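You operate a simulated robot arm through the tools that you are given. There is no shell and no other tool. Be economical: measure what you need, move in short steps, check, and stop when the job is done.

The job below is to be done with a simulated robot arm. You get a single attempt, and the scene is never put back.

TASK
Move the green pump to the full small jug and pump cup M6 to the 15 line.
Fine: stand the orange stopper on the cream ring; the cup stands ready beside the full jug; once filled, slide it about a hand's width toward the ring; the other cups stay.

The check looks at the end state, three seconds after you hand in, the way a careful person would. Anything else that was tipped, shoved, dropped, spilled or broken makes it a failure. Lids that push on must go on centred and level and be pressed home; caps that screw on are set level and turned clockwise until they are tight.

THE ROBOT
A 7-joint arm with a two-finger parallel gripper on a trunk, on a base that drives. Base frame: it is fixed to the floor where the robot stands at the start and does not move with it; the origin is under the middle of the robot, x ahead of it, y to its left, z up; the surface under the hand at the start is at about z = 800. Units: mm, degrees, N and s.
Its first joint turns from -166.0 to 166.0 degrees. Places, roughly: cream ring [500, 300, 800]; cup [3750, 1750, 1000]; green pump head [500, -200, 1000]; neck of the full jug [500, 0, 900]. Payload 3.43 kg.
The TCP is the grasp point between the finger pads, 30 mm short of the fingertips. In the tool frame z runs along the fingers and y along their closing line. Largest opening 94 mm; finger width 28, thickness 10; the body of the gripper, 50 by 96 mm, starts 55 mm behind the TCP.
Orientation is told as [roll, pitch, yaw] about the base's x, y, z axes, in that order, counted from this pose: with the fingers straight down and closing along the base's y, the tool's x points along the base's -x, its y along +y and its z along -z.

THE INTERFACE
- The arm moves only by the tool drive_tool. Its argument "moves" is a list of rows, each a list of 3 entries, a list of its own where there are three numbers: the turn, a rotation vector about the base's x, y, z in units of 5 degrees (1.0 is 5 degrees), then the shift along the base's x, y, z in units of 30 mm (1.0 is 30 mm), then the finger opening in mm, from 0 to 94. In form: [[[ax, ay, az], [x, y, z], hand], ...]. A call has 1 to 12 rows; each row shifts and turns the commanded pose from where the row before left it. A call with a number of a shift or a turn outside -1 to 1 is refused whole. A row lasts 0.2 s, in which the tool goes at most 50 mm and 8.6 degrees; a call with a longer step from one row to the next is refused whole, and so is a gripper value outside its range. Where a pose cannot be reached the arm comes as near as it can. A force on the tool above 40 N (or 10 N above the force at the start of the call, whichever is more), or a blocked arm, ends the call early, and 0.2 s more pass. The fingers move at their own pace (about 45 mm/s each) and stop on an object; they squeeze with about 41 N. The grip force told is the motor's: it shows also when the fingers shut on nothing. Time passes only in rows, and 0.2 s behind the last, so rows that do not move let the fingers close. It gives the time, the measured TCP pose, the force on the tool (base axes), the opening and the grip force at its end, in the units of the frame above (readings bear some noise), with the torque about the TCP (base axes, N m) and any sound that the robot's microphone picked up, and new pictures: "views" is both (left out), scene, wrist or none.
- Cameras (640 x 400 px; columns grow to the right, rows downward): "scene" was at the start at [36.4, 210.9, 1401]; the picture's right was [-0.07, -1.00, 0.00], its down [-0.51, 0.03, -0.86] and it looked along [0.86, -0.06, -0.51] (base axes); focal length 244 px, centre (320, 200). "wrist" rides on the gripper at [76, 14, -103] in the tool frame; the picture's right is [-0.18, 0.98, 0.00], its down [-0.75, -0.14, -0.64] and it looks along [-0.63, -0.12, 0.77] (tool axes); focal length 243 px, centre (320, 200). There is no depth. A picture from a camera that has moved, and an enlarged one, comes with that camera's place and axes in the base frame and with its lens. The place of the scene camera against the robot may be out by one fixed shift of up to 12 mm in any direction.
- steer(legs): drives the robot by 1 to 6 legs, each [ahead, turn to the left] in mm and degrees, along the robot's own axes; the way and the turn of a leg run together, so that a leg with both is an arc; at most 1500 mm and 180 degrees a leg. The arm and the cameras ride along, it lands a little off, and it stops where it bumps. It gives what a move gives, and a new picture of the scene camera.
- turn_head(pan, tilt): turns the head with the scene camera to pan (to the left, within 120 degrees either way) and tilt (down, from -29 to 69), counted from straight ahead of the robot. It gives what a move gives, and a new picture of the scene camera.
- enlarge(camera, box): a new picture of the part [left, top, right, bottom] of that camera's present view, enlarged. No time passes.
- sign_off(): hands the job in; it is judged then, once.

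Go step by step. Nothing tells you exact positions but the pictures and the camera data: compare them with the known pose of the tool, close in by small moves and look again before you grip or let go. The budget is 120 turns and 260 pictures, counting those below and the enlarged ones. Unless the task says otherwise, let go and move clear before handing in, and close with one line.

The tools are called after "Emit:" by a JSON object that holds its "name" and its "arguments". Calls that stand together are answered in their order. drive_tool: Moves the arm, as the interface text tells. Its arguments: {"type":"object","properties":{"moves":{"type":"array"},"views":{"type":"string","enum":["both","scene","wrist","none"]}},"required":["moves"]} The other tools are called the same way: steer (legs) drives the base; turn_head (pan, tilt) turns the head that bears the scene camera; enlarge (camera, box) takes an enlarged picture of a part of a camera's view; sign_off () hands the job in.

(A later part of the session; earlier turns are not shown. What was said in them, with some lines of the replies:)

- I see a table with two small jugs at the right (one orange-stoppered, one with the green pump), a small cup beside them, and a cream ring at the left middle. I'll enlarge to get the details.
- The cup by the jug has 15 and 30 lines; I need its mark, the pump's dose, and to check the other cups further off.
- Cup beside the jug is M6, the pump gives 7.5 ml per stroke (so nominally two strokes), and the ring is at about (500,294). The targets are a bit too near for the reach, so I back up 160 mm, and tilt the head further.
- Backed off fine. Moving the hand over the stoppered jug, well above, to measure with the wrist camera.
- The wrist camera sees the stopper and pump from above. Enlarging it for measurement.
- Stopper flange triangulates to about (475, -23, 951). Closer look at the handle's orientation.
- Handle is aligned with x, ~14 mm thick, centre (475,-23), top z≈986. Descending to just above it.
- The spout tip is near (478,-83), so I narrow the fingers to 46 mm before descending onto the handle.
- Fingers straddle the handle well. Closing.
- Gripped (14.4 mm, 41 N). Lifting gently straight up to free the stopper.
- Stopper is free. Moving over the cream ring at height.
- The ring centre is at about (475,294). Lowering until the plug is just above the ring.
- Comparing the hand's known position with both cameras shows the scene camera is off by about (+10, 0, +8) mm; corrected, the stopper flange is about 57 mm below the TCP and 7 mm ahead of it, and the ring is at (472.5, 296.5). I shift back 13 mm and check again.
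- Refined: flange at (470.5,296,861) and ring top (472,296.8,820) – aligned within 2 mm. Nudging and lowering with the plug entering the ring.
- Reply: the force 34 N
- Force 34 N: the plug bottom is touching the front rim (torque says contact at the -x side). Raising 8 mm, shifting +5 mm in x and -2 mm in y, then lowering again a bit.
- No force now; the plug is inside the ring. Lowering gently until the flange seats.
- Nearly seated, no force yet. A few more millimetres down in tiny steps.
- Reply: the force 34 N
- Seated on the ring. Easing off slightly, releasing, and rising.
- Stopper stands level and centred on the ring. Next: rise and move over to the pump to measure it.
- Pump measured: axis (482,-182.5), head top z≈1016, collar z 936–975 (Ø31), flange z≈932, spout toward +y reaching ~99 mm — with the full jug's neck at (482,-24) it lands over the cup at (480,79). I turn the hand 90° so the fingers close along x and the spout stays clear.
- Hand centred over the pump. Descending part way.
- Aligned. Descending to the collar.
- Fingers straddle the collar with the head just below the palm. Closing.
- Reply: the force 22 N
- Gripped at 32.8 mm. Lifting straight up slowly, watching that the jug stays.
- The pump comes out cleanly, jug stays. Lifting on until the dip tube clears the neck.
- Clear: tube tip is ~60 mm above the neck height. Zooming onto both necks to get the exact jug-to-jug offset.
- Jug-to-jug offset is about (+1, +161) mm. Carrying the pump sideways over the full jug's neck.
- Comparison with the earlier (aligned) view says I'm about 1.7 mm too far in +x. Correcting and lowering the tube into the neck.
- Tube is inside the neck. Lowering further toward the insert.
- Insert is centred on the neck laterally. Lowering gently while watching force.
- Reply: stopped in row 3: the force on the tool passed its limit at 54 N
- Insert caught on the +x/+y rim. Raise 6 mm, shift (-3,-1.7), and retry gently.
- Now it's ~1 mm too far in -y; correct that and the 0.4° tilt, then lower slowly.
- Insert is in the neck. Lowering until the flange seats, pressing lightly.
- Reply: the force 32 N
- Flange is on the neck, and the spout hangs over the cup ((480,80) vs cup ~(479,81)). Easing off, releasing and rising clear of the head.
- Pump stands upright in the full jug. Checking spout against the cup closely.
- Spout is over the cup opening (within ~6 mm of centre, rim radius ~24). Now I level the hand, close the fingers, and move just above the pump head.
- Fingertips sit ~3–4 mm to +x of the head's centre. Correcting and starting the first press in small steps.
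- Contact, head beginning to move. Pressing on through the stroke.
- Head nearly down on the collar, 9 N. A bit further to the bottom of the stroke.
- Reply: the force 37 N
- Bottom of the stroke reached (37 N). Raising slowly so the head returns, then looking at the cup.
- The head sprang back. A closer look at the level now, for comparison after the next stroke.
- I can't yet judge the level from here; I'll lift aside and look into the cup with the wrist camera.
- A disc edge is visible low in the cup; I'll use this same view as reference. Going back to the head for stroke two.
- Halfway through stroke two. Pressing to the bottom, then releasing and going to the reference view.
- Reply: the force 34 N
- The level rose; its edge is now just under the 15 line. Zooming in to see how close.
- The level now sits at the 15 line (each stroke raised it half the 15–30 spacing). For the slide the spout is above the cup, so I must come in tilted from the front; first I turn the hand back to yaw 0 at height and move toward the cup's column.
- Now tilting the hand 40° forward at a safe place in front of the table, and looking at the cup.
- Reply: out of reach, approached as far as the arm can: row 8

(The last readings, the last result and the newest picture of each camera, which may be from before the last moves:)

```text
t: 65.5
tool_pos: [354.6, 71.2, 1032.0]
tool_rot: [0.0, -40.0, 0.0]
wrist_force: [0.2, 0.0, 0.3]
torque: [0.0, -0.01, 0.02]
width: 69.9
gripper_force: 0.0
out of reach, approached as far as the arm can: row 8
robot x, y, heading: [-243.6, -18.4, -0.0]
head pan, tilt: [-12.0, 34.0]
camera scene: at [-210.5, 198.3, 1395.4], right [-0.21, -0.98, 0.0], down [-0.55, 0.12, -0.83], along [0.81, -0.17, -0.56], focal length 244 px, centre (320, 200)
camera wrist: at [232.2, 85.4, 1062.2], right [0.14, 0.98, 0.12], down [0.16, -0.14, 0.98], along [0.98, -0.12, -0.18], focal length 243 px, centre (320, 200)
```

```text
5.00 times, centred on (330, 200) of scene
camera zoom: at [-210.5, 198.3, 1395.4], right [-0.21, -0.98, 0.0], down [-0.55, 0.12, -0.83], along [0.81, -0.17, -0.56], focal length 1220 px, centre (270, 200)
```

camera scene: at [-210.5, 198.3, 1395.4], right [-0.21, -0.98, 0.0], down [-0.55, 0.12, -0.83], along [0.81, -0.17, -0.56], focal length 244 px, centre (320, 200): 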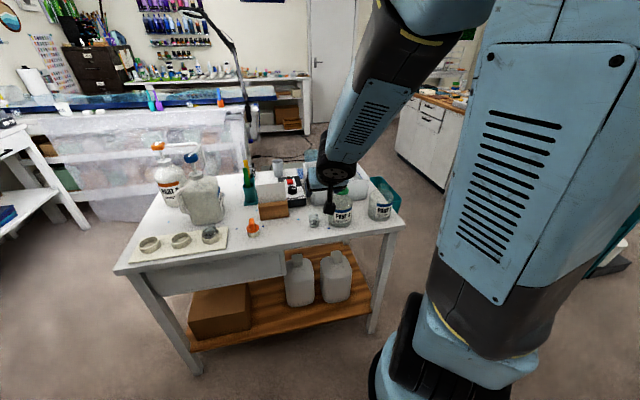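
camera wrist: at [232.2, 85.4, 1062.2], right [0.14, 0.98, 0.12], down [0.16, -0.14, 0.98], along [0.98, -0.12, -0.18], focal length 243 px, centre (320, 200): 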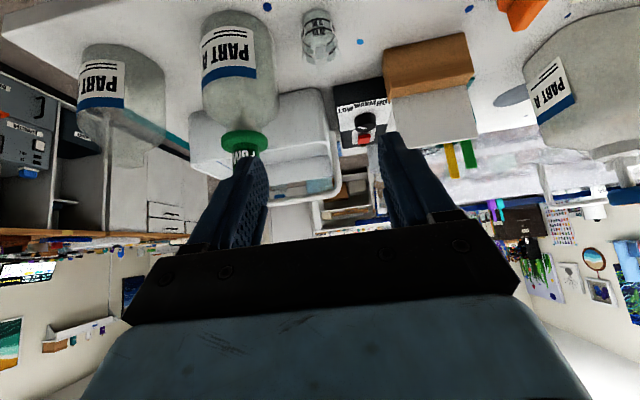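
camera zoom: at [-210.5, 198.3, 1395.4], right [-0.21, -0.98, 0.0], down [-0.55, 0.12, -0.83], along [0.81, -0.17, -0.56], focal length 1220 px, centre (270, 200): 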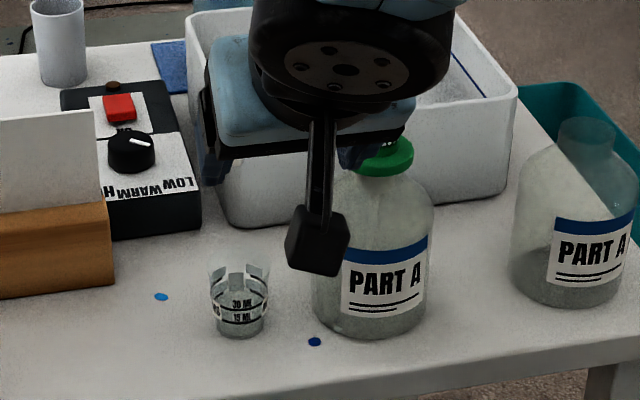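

Cup base from the wrist view: (477,78). Moving the tilted hand down to just in front of the cup, fingers open 70.

Emit:
{"name": "drive_tool", "arguments": {"moves": [[[0, 0, 0], [0.2, 0.03, -0.8], 70], [[0, 0, 0], [0.2, 0.03, -0.8], 70], [[0, 0, 0], [0.2, 0.03, -0.8], 70], [[0, 0, 0], [0.2, 0.03, -0.8], 70], [[0, 0, 0], [0.2, 0.03, -0.8], 70], [[0, 0, 0], [0.2, 0.03, -0.8], 70], [[0, 0, 0], [0.2, 0.04, -0.8], 70], [[0, 0, 0], [0, 0, 0], 70]]}}

Emit:
{"name": "enlarge", "arguments": {"camera": "scene", "box": [270, 160, 380, 250]}}

Emit:
{"name": "enlarge", "arguments": {"camera": "wrist", "box": [220, 40, 420, 240]}}

```text
t: 67.3
tool_pos: [398.7, 76.6, 865.6]
tool_rot: [-0.1, -40.1, 0.1]
wrist_force: [-1.1, -0.4, 0.4]
torque: [0.02, -0.01, 0.01]
width: 70.2
gripper_force: 0.1
robot x, y, heading: [-244.3, -18.7, -0.1]
head pan, tilt: [-12.0, 34.0]
camera scene: at [-210.2, 198.4, 1395.4], right [-0.21, -0.98, 0.0], down [-0.55, 0.12, -0.83], along [0.81, -0.17, -0.56], focal length 244 px, centre (320, 200)
camera wrist: at [274.6, 91.9, 894.8], right [0.14, 0.98, 0.12], down [0.16, -0.14, 0.98], along [0.98, -0.12, -0.18], focal length 243 px, centre (320, 200)
```

scene: 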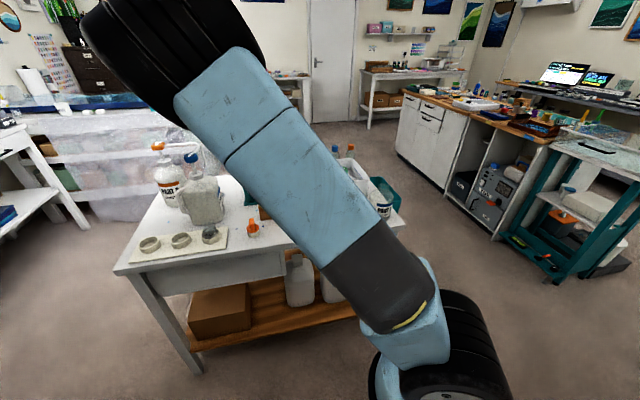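
wrist: 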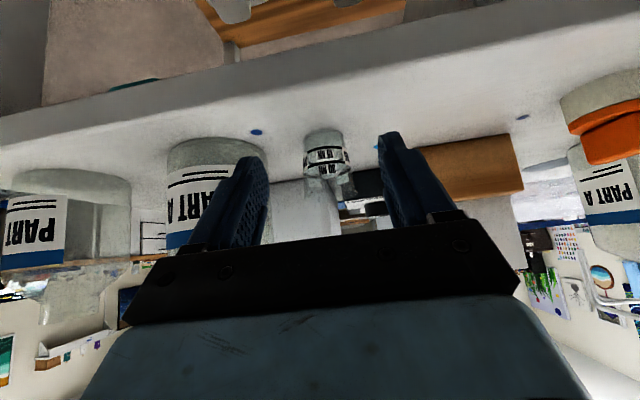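

```text
4.44 times, centred on (325, 205) of scene
camera zoom: at [-210.2, 198.4, 1395.4], right [-0.21, -0.98, 0.0], down [-0.55, 0.12, -0.83], along [0.81, -0.17, -0.56], focal length 1084 px, centre (298, 178)
```

zoom: 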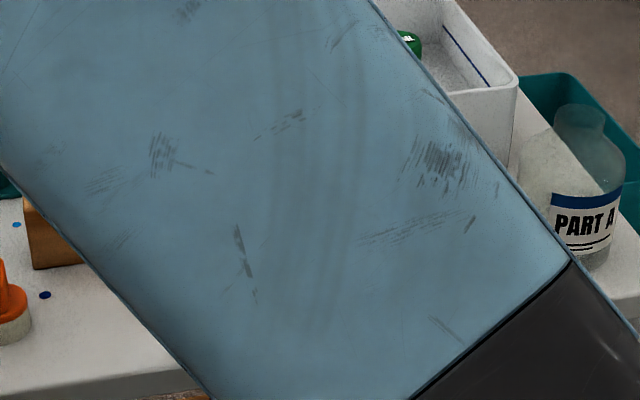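

```text
2.00 times, centred on (320, 140) of wrist
camera zoom: at [274.6, 91.9, 894.8], right [0.14, 0.98, 0.12], down [0.16, -0.14, 0.98], along [0.98, -0.12, -0.18], focal length 485 px, centre (320, 320)
```

zoom: 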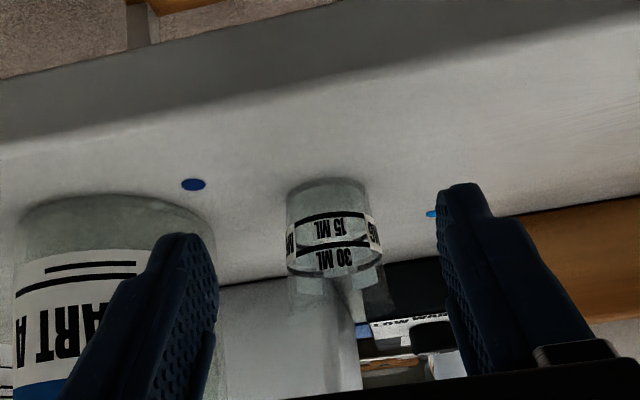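

Fingers are centred on the cup. This near-horizontal view is ideal to check the level.

Emit:
{"name": "enlarge", "arguments": {"camera": "wrist", "box": [300, 120, 360, 190]}}

```text
5.71 times, centred on (330, 155) of wrist
camera zoom: at [274.6, 91.9, 894.8], right [0.14, 0.98, 0.12], down [0.16, -0.14, 0.98], along [0.98, -0.12, -0.18], focal length 1386 px, centre (263, 457)
```

zoom: 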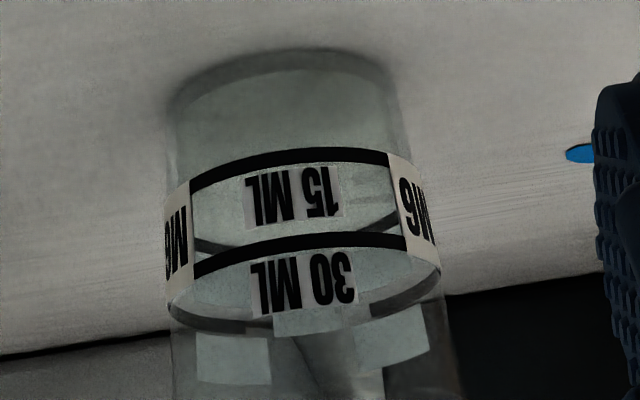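

Level looks consistent with the 15 line. Advancing the fingers around the cup.

Emit:
{"name": "drive_tool", "arguments": {"moves": [[[0, 0, 0], [0.5, 0.02, -0.2], 70], [[0, 0, 0], [0.5, 0, -0.2], 70], [[0, 0, 0], [0.5, 0, -0.2], 70], [[0, 0, 0], [0.4, 0, -0.15], 70], [[0, 0, 0], [0, 0, 0], 70]], "views": "wrist"}}

Emit:
{"name": "enlarge", "arguments": {"camera": "wrist", "box": [220, 40, 420, 240]}}

```text
t: 68.5
tool_pos: [453.5, 77.4, 842.2]
tool_rot: [-0.2, -40.0, 0.0]
wrist_force: [0.9, -0.3, -0.3]
torque: [0.01, 0.01, -0.01]
width: 69.9
gripper_force: 0.0
robot x, y, heading: [-244.5, -17.8, -0.0]
head pan, tilt: [-12.0, 34.0]
camera wrist: at [331.7, 91.9, 872.0], right [0.14, 0.98, 0.12], down [0.16, -0.14, 0.98], along [0.98, -0.12, -0.18], focal length 243 px, centre (320, 200)
```

wrist: 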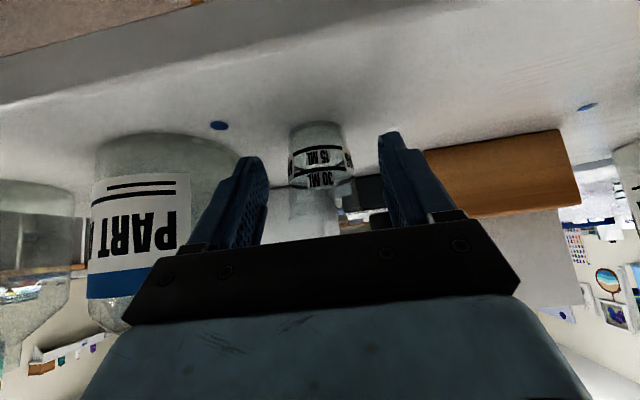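

```text
2.00 times, centred on (320, 140) of wrist
camera zoom: at [331.7, 91.9, 872.0], right [0.14, 0.98, 0.12], down [0.16, -0.14, 0.98], along [0.98, -0.12, -0.18], focal length 485 px, centre (320, 320)
```

zoom: 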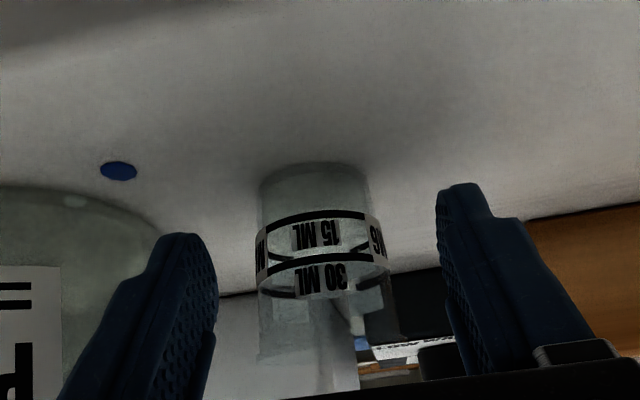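

Well aligned. Final advance of 20 mm, then close on the cup.

Emit:
{"name": "drive_tool", "arguments": {"moves": [[[0, 0, 0], [0.35, 0, 0], 70], [[0, 0, 0], [0.35, 0, 0], 70], [[0, 0, 0], [0, 0, 0], 60], [[0, 0, 0], [0, 0, 0], 54], [[0, 0, 0], [0, 0, 0], 54]], "views": "wrist"}}

Emit:
{"name": "enlarge", "arguments": {"camera": "wrist", "box": [250, 80, 390, 220]}}

```text
t: 69.7
tool_pos: [475.8, 76.9, 842.7]
tool_rot: [-0.1, -40.0, 0.2]
wrist_force: [0.6, -0.2, -0.7]
torque: [0.0, -0.02, -0.01]
width: 53.7
gripper_force: 0.1
robot x, y, heading: [-246.2, -17.5, 0.5]
head pan, tilt: [-12.0, 34.0]
camera wrist: at [354.0, 92.3, 872.2], right [0.14, 0.98, 0.12], down [0.16, -0.14, 0.98], along [0.98, -0.12, -0.18], focal length 243 px, centre (320, 200)
```

wrist: 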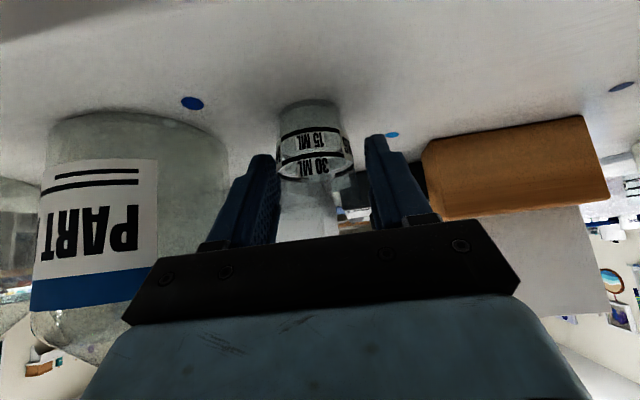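

```text
2.86 times, centred on (320, 150) of wrist
camera zoom: at [354.0, 92.3, 872.2], right [0.14, 0.98, 0.12], down [0.16, -0.14, 0.98], along [0.98, -0.12, -0.18], focal length 693 px, centre (320, 343)
```

zoom: 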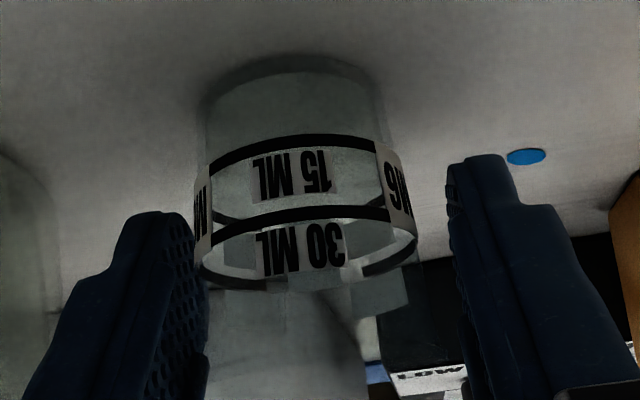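

The cup is ~4 mm toward the right (-y) finger. Shifting the hand -4 mm in y and closing.

Emit:
{"name": "drive_tool", "arguments": {"moves": [[[0, 0, 0], [0, -0.13, 0], 54], [[0, 0, 0], [0, 0, 0], 54]], "views": "none"}}

Emit:
{"name": "enlarge", "arguments": {"camera": "wrist", "box": [250, 80, 390, 220]}}

```text
t: 70.3
tool_pos: [476.0, 74.1, 842.8]
tool_rot: [-0.2, -40.0, 0.2]
wrist_force: [-0.8, -0.5, -0.8]
torque: [0.0, -0.01, 0.01]
width: 54.2
gripper_force: 0.1
robot x, y, heading: [-243.1, -19.2, -0.1]
head pan, tilt: [-12.0, 34.0]
```

```text
2.86 times, centred on (320, 150) of wrist
camera zoom: at [353.6, 88.7, 872.6], right [0.14, 0.98, 0.12], down [0.16, -0.14, 0.98], along [0.98, -0.12, -0.18], focal length 693 px, centre (320, 343)
```

zoom: 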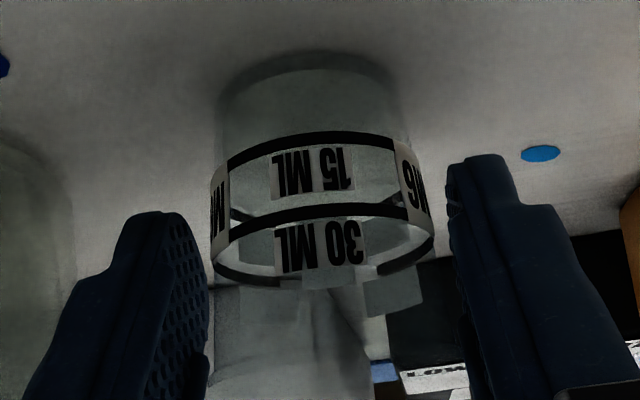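

Centred. Closing on the cup.

Emit:
{"name": "drive_tool", "arguments": {"moves": [[[0, 0, 0], [0, 0, 0], 48], [[0, 0, 0], [0, 0, 0], 44], [[0, 0, 0], [0, 0, 0], 40], [[0, 0, 0], [0, 0, 0], 38]], "views": "none"}}

Emit:
{"name": "enlarge", "arguments": {"camera": "wrist", "box": [250, 80, 390, 220]}}

```text
t: 71.3
tool_pos: [476.1, 73.7, 842.4]
tool_rot: [-0.2, -40.1, 0.2]
wrist_force: [1.0, 0.4, -0.1]
torque: [-0.01, 0.0, 0.0]
width: 48.1
gripper_force: 41.1
robot x, y, heading: [-244.0, -15.0, -0.0]
head pan, tilt: [-12.0, 34.0]
```

```text
2.86 times, centred on (320, 150) of wrist
camera zoom: at [353.7, 88.7, 872.6], right [0.14, 0.98, 0.12], down [0.16, -0.14, 0.98], along [0.98, -0.12, -0.18], focal length 693 px, centre (320, 343)
```

zoom: 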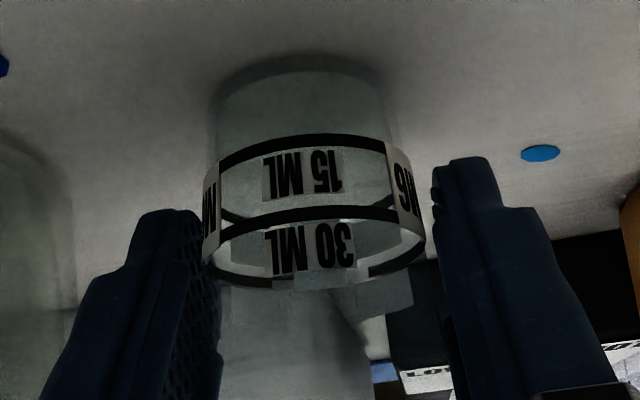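

Held at 48 mm. Sliding gently 90 mm toward the ring (+y), keeping it on the table.

Emit:
{"name": "drive_tool", "arguments": {"moves": [[[0, 0, 0], [0, 0.12, 0], 38], [[0, 0, 0], [0, 0.25, 0], 38], [[0, 0, 0], [0, 0.33, 0], 38], [[0, 0, 0], [0, 0.35, 0], 38], [[0, 0, 0], [0, 0.35, 0], 38], [[0, 0, 0], [0, 0.35, 0], 38], [[0, 0, 0], [0, 0.35, 0], 38], [[0, 0, 0], [0, 0.35, 0], 38], [[0, 0, 0], [0, 0.3, 0], 38], [[0, 0, 0], [0, 0.2, 0], 38], [[0, 0, 0], [0, 0.1, 0], 38], [[0, 0, 0], [0, 0, 0], 38]]}}

Emit:
{"name": "enlarge", "arguments": {"camera": "wrist", "box": [250, 80, 390, 220]}}

```text
t: 73.9
tool_pos: [475.7, 164.9, 842.6]
tool_rot: [-0.1, -40.0, 0.1]
wrist_force: [0.0, 0.6, 1.3]
torque: [0.02, 0.01, 0.01]
width: 47.9
gripper_force: 40.8
robot x, y, heading: [-239.7, -18.9, -0.1]
head pan, tilt: [-12.0, 34.0]
camera scene: at [-210.1, 198.4, 1395.4], right [-0.21, -0.98, 0.0], down [-0.55, 0.12, -0.83], along [0.81, -0.17, -0.56], focal length 244 px, centre (320, 200)
camera wrist: at [352.2, 180.5, 872.4], right [0.14, 0.98, 0.12], down [0.16, -0.14, 0.98], along [0.98, -0.12, -0.18], focal length 243 px, centre (320, 200)
```

scene: 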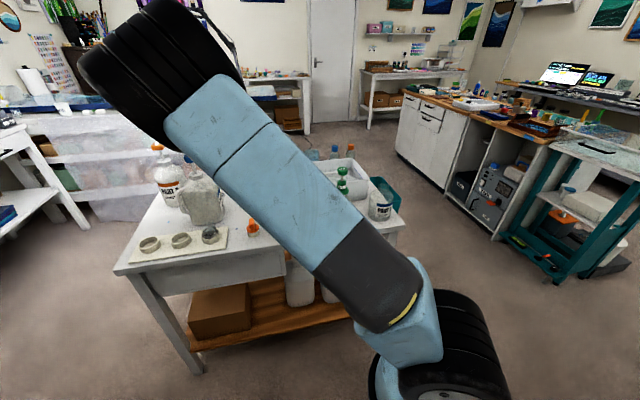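
wrist: 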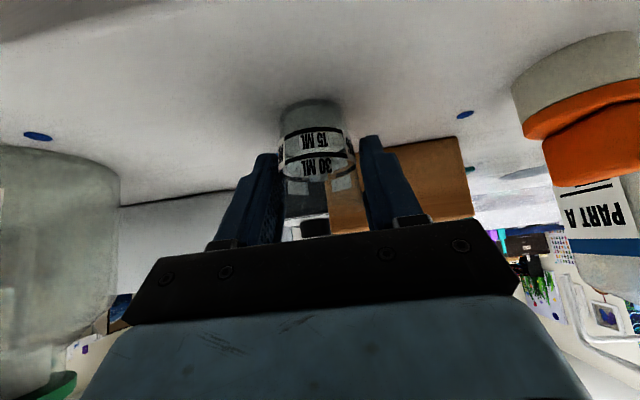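

```text
2.86 times, centred on (320, 150) of wrist
camera zoom: at [352.2, 180.5, 872.4], right [0.14, 0.98, 0.12], down [0.16, -0.14, 0.98], along [0.98, -0.12, -0.18], focal length 693 px, centre (320, 343)
```

zoom: 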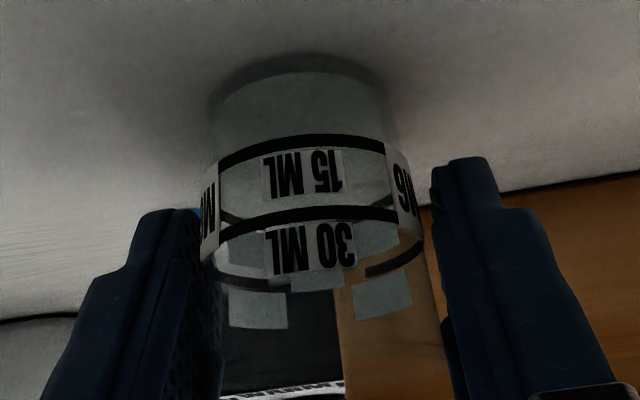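

Slid 91 mm, cup upright. Releasing and backing straight out.

Emit:
{"name": "drive_tool", "arguments": {"moves": [[[0, 0, 0], [0, 0, 0], 52], [[0, 0, 0], [0, 0, 0], 60], [[0, 0, 0], [0, 0, 0], 68], [[0, 0, 0], [0, 0, 0], 68], [[0, 0, 0], [-0.4, 0, 0.1], 68], [[0, 0, 0], [-0.7, 0, 0.25], 68], [[0, 0, 0], [-0.9, 0, 0.35], 68], [[0, 0, 0], [-0.9, 0, 0.5], 68], [[0, 0, 0], [-0.5, 0, 0.9], 68], [[0, 0, 0], [-0.3, 0, 0.9], 68], [[0, 0, 0], [0, 0, 0.9], 68], [[0, 0, 0], [0, 0, 0.9], 68]], "views": "wrist"}}

Emit:
{"name": "enlarge", "arguments": {"camera": "wrist", "box": [220, 0, 420, 140]}}

Emit:
{"name": "enlarge", "arguments": {"camera": "scene", "box": [220, 150, 420, 260]}}

```text
t: 76.5
tool_pos: [363.9, 165.1, 987.5]
tool_rot: [-0.2, -40.0, 0.2]
wrist_force: [-0.1, 0.3, -0.4]
torque: [-0.01, 0.02, 0.0]
width: 68.0
gripper_force: 0.1
robot x, y, heading: [-246.3, -16.3, 0.0]
head pan, tilt: [-12.0, 34.0]
camera wrist: at [242.1, 181.0, 1016.8], right [0.14, 0.98, 0.12], down [0.16, -0.14, 0.98], along [0.98, -0.12, -0.18], focal length 243 px, centre (320, 200)
```

wrist: 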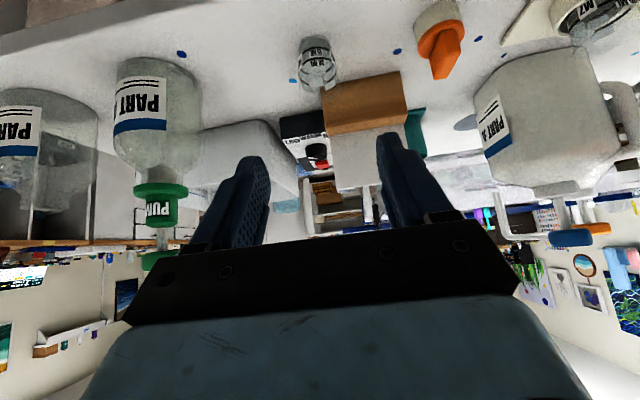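

```text
2.86 times, centred on (320, 70) of wrist
camera zoom: at [242.1, 181.0, 1016.8], right [0.14, 0.98, 0.12], down [0.16, -0.14, 0.98], along [0.98, -0.12, -0.18], focal length 693 px, centre (320, 571)
```

zoom: 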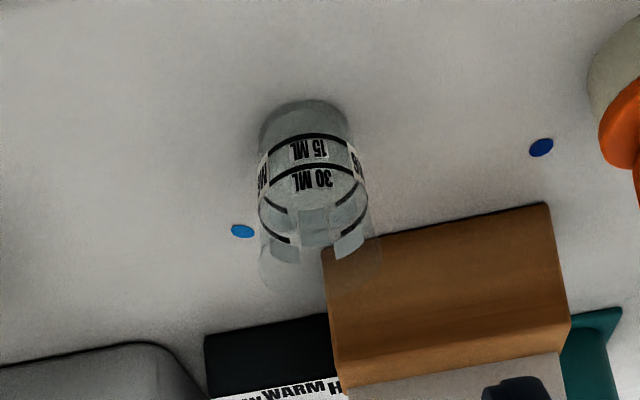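

```text
3.20 times, centred on (320, 205) of scene
camera zoom: at [-210.0, 198.5, 1395.4], right [-0.21, -0.98, 0.0], down [-0.55, 0.12, -0.83], along [0.81, -0.17, -0.56], focal length 781 px, centre (320, 184)
```

zoom: 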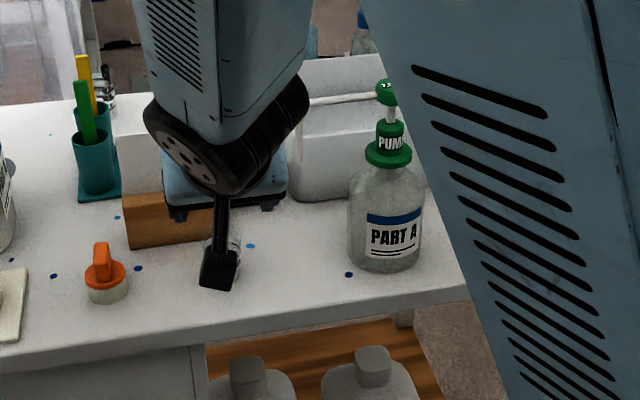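

Cup stands free beside the ring side. Raising the hand clear and making a final check of level, pump seating and the rest.

Emit:
{"name": "drive_tool", "arguments": {"moves": [[[0, 0.8, 0], [0, -0.5, 0.9], 68], [[0, 0.8, 0], [0, -0.5, 0.9], 68], [[0, 0.8, 0], [0, -0.5, 0.9], 68], [[0, 0.8, 0], [0, -0.5, 0.9], 68], [[0, 0.8, 0], [0, -0.5, 0.9], 68], [[0, 0.8, 0], [0, -0.5, 0.9], 68], [[0, 0.8, 0], [0, -0.5, 0.9], 68], [[0, 0.8, 0], [0, -0.5, 0.9], 68]], "views": "scene"}}

Emit:
{"name": "turn_head", "arguments": {"pan": -5, "tilt": 36}}

Emit:
{"name": "enlarge", "arguments": {"camera": "scene", "box": [220, 140, 420, 260]}}

```text
t: 78.3
tool_pos: [362.5, 46.4, 1202.5]
tool_rot: [-0.2, -8.0, 0.2]
wrist_force: [0.5, 0.2, -0.1]
torque: [-0.03, -0.03, 0.0]
width: 67.8
gripper_force: 0.0
robot x, y, heading: [-244.5, -17.4, -0.2]
head pan, tilt: [-12.0, 34.0]
camera scene: at [-210.4, 198.4, 1395.4], right [-0.21, -0.98, 0.0], down [-0.55, 0.12, -0.83], along [0.81, -0.17, -0.56], focal length 244 px, centre (320, 200)
```

scene: 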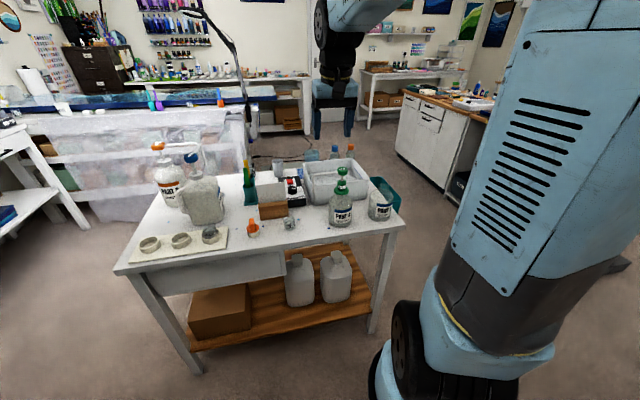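

```text
t: 79.0
tool_pos: [363.0, 45.8, 1201.7]
tool_rot: [-0.1, -8.0, 0.1]
wrist_force: [0.3, -0.1, -0.5]
torque: [0.0, 0.0, 0.0]
width: 68.2
gripper_force: 0.0
robot x, y, heading: [-245.6, -12.9, 0.1]
head pan, tilt: [-5.0, 36.0]
camera scene: at [-209.8, 209.1, 1392.4], right [-0.09, -1.0, 0.0], down [-0.59, 0.05, -0.81], along [0.81, -0.07, -0.59], focal length 244 px, centre (320, 200)
```

scene: 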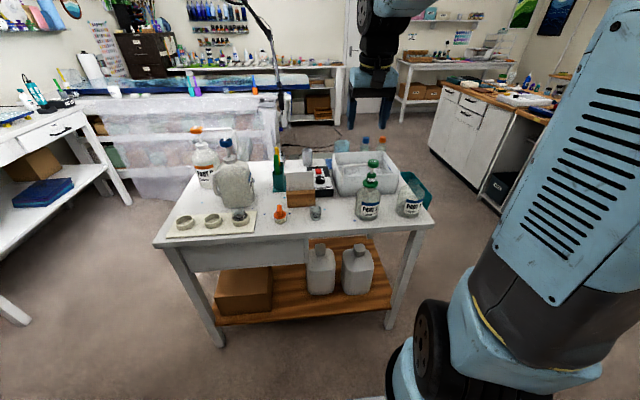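

```text
3.20 times, centred on (320, 200) of scene
camera zoom: at [-209.8, 209.1, 1392.4], right [-0.09, -1.0, 0.0], down [-0.59, 0.05, -0.81], along [0.81, -0.07, -0.59], focal length 781 px, centre (320, 200)
```

zoom: 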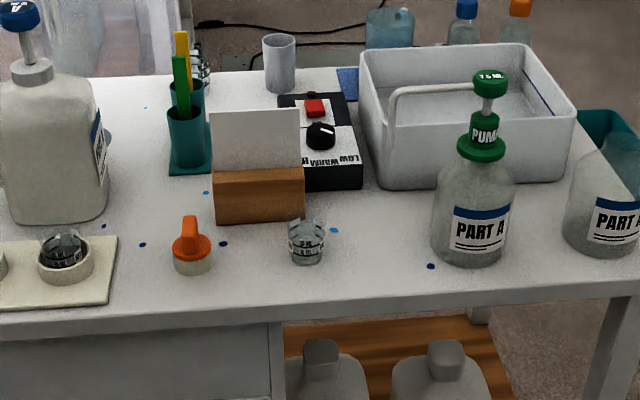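

Emit:
{"name": "enlarge", "arguments": {"camera": "scene", "box": [304, 200, 328, 226]}}

Emit:
{"name": "enlarge", "arguments": {"camera": "scene", "box": [345, 160, 395, 222]}}

Emit:
{"name": "enlarge", "arguments": {"camera": "scene", "box": [262, 195, 300, 230]}}

```text
15.38 times, centred on (316, 213) of scene
camera zoom: at [-209.8, 209.1, 1392.4], right [-0.09, -1.0, 0.0], down [-0.59, 0.05, -0.81], along [0.81, -0.07, -0.59], focal length 3753 px, centre (382, 0)
```

zoom: 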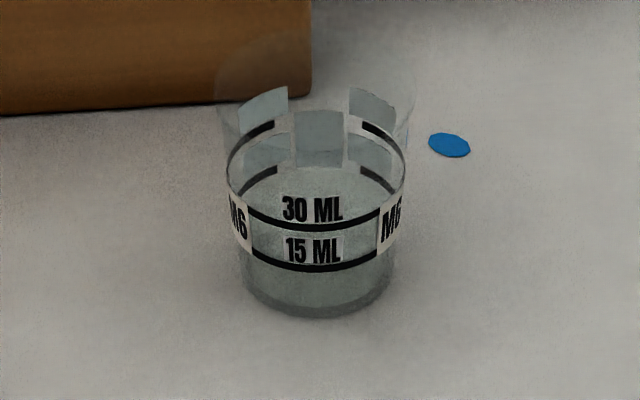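

```text
6.45 times, centred on (370, 191) of scene
camera zoom: at [-209.8, 209.1, 1392.4], right [-0.09, -1.0, 0.0], down [-0.59, 0.05, -0.81], along [0.81, -0.07, -0.59], focal length 1574 px, centre (-3, 258)
```

zoom: 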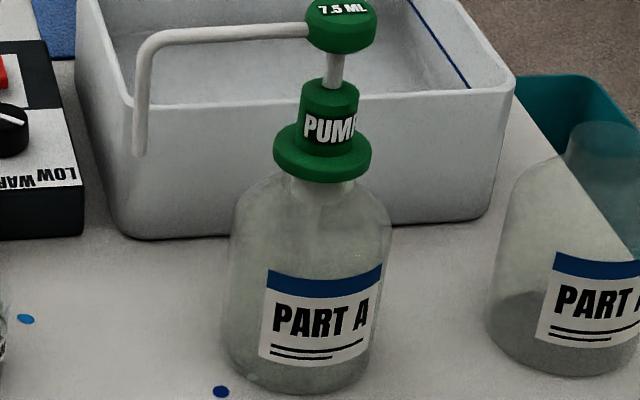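

```text
11.43 times, centred on (281, 212) of scene
camera zoom: at [-209.8, 209.1, 1392.4], right [-0.09, -1.0, 0.0], down [-0.59, 0.05, -0.81], along [0.81, -0.07, -0.59], focal length 2788 px, centre (766, 57)
```

zoom: 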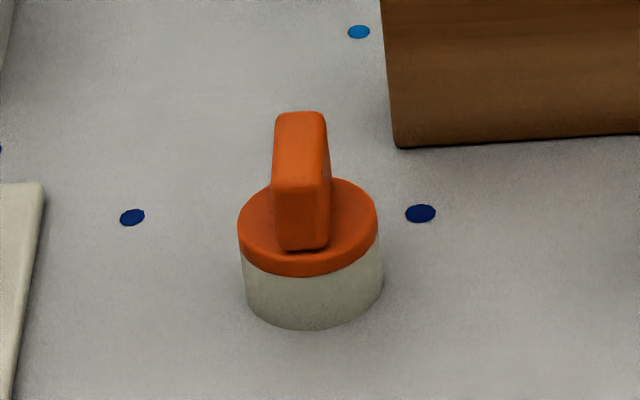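

The stopper sits level on the ring and the pump is upright in the full jug. Cup M6 stands at the 15 line, slid about 90 mm toward the ring, the table is dry and the hand is clear, so I'm handing in.

Emit:
{"name": "sign_off", "arguments": {}}

```text
The job is handed in.
```

The job is handed in: the green pump is in the full jug, and cup M6 was pumped to the 15 line and slid about 90 mm toward the ring. The orange stopper stands on the cream ring, and the other cups were not touched.
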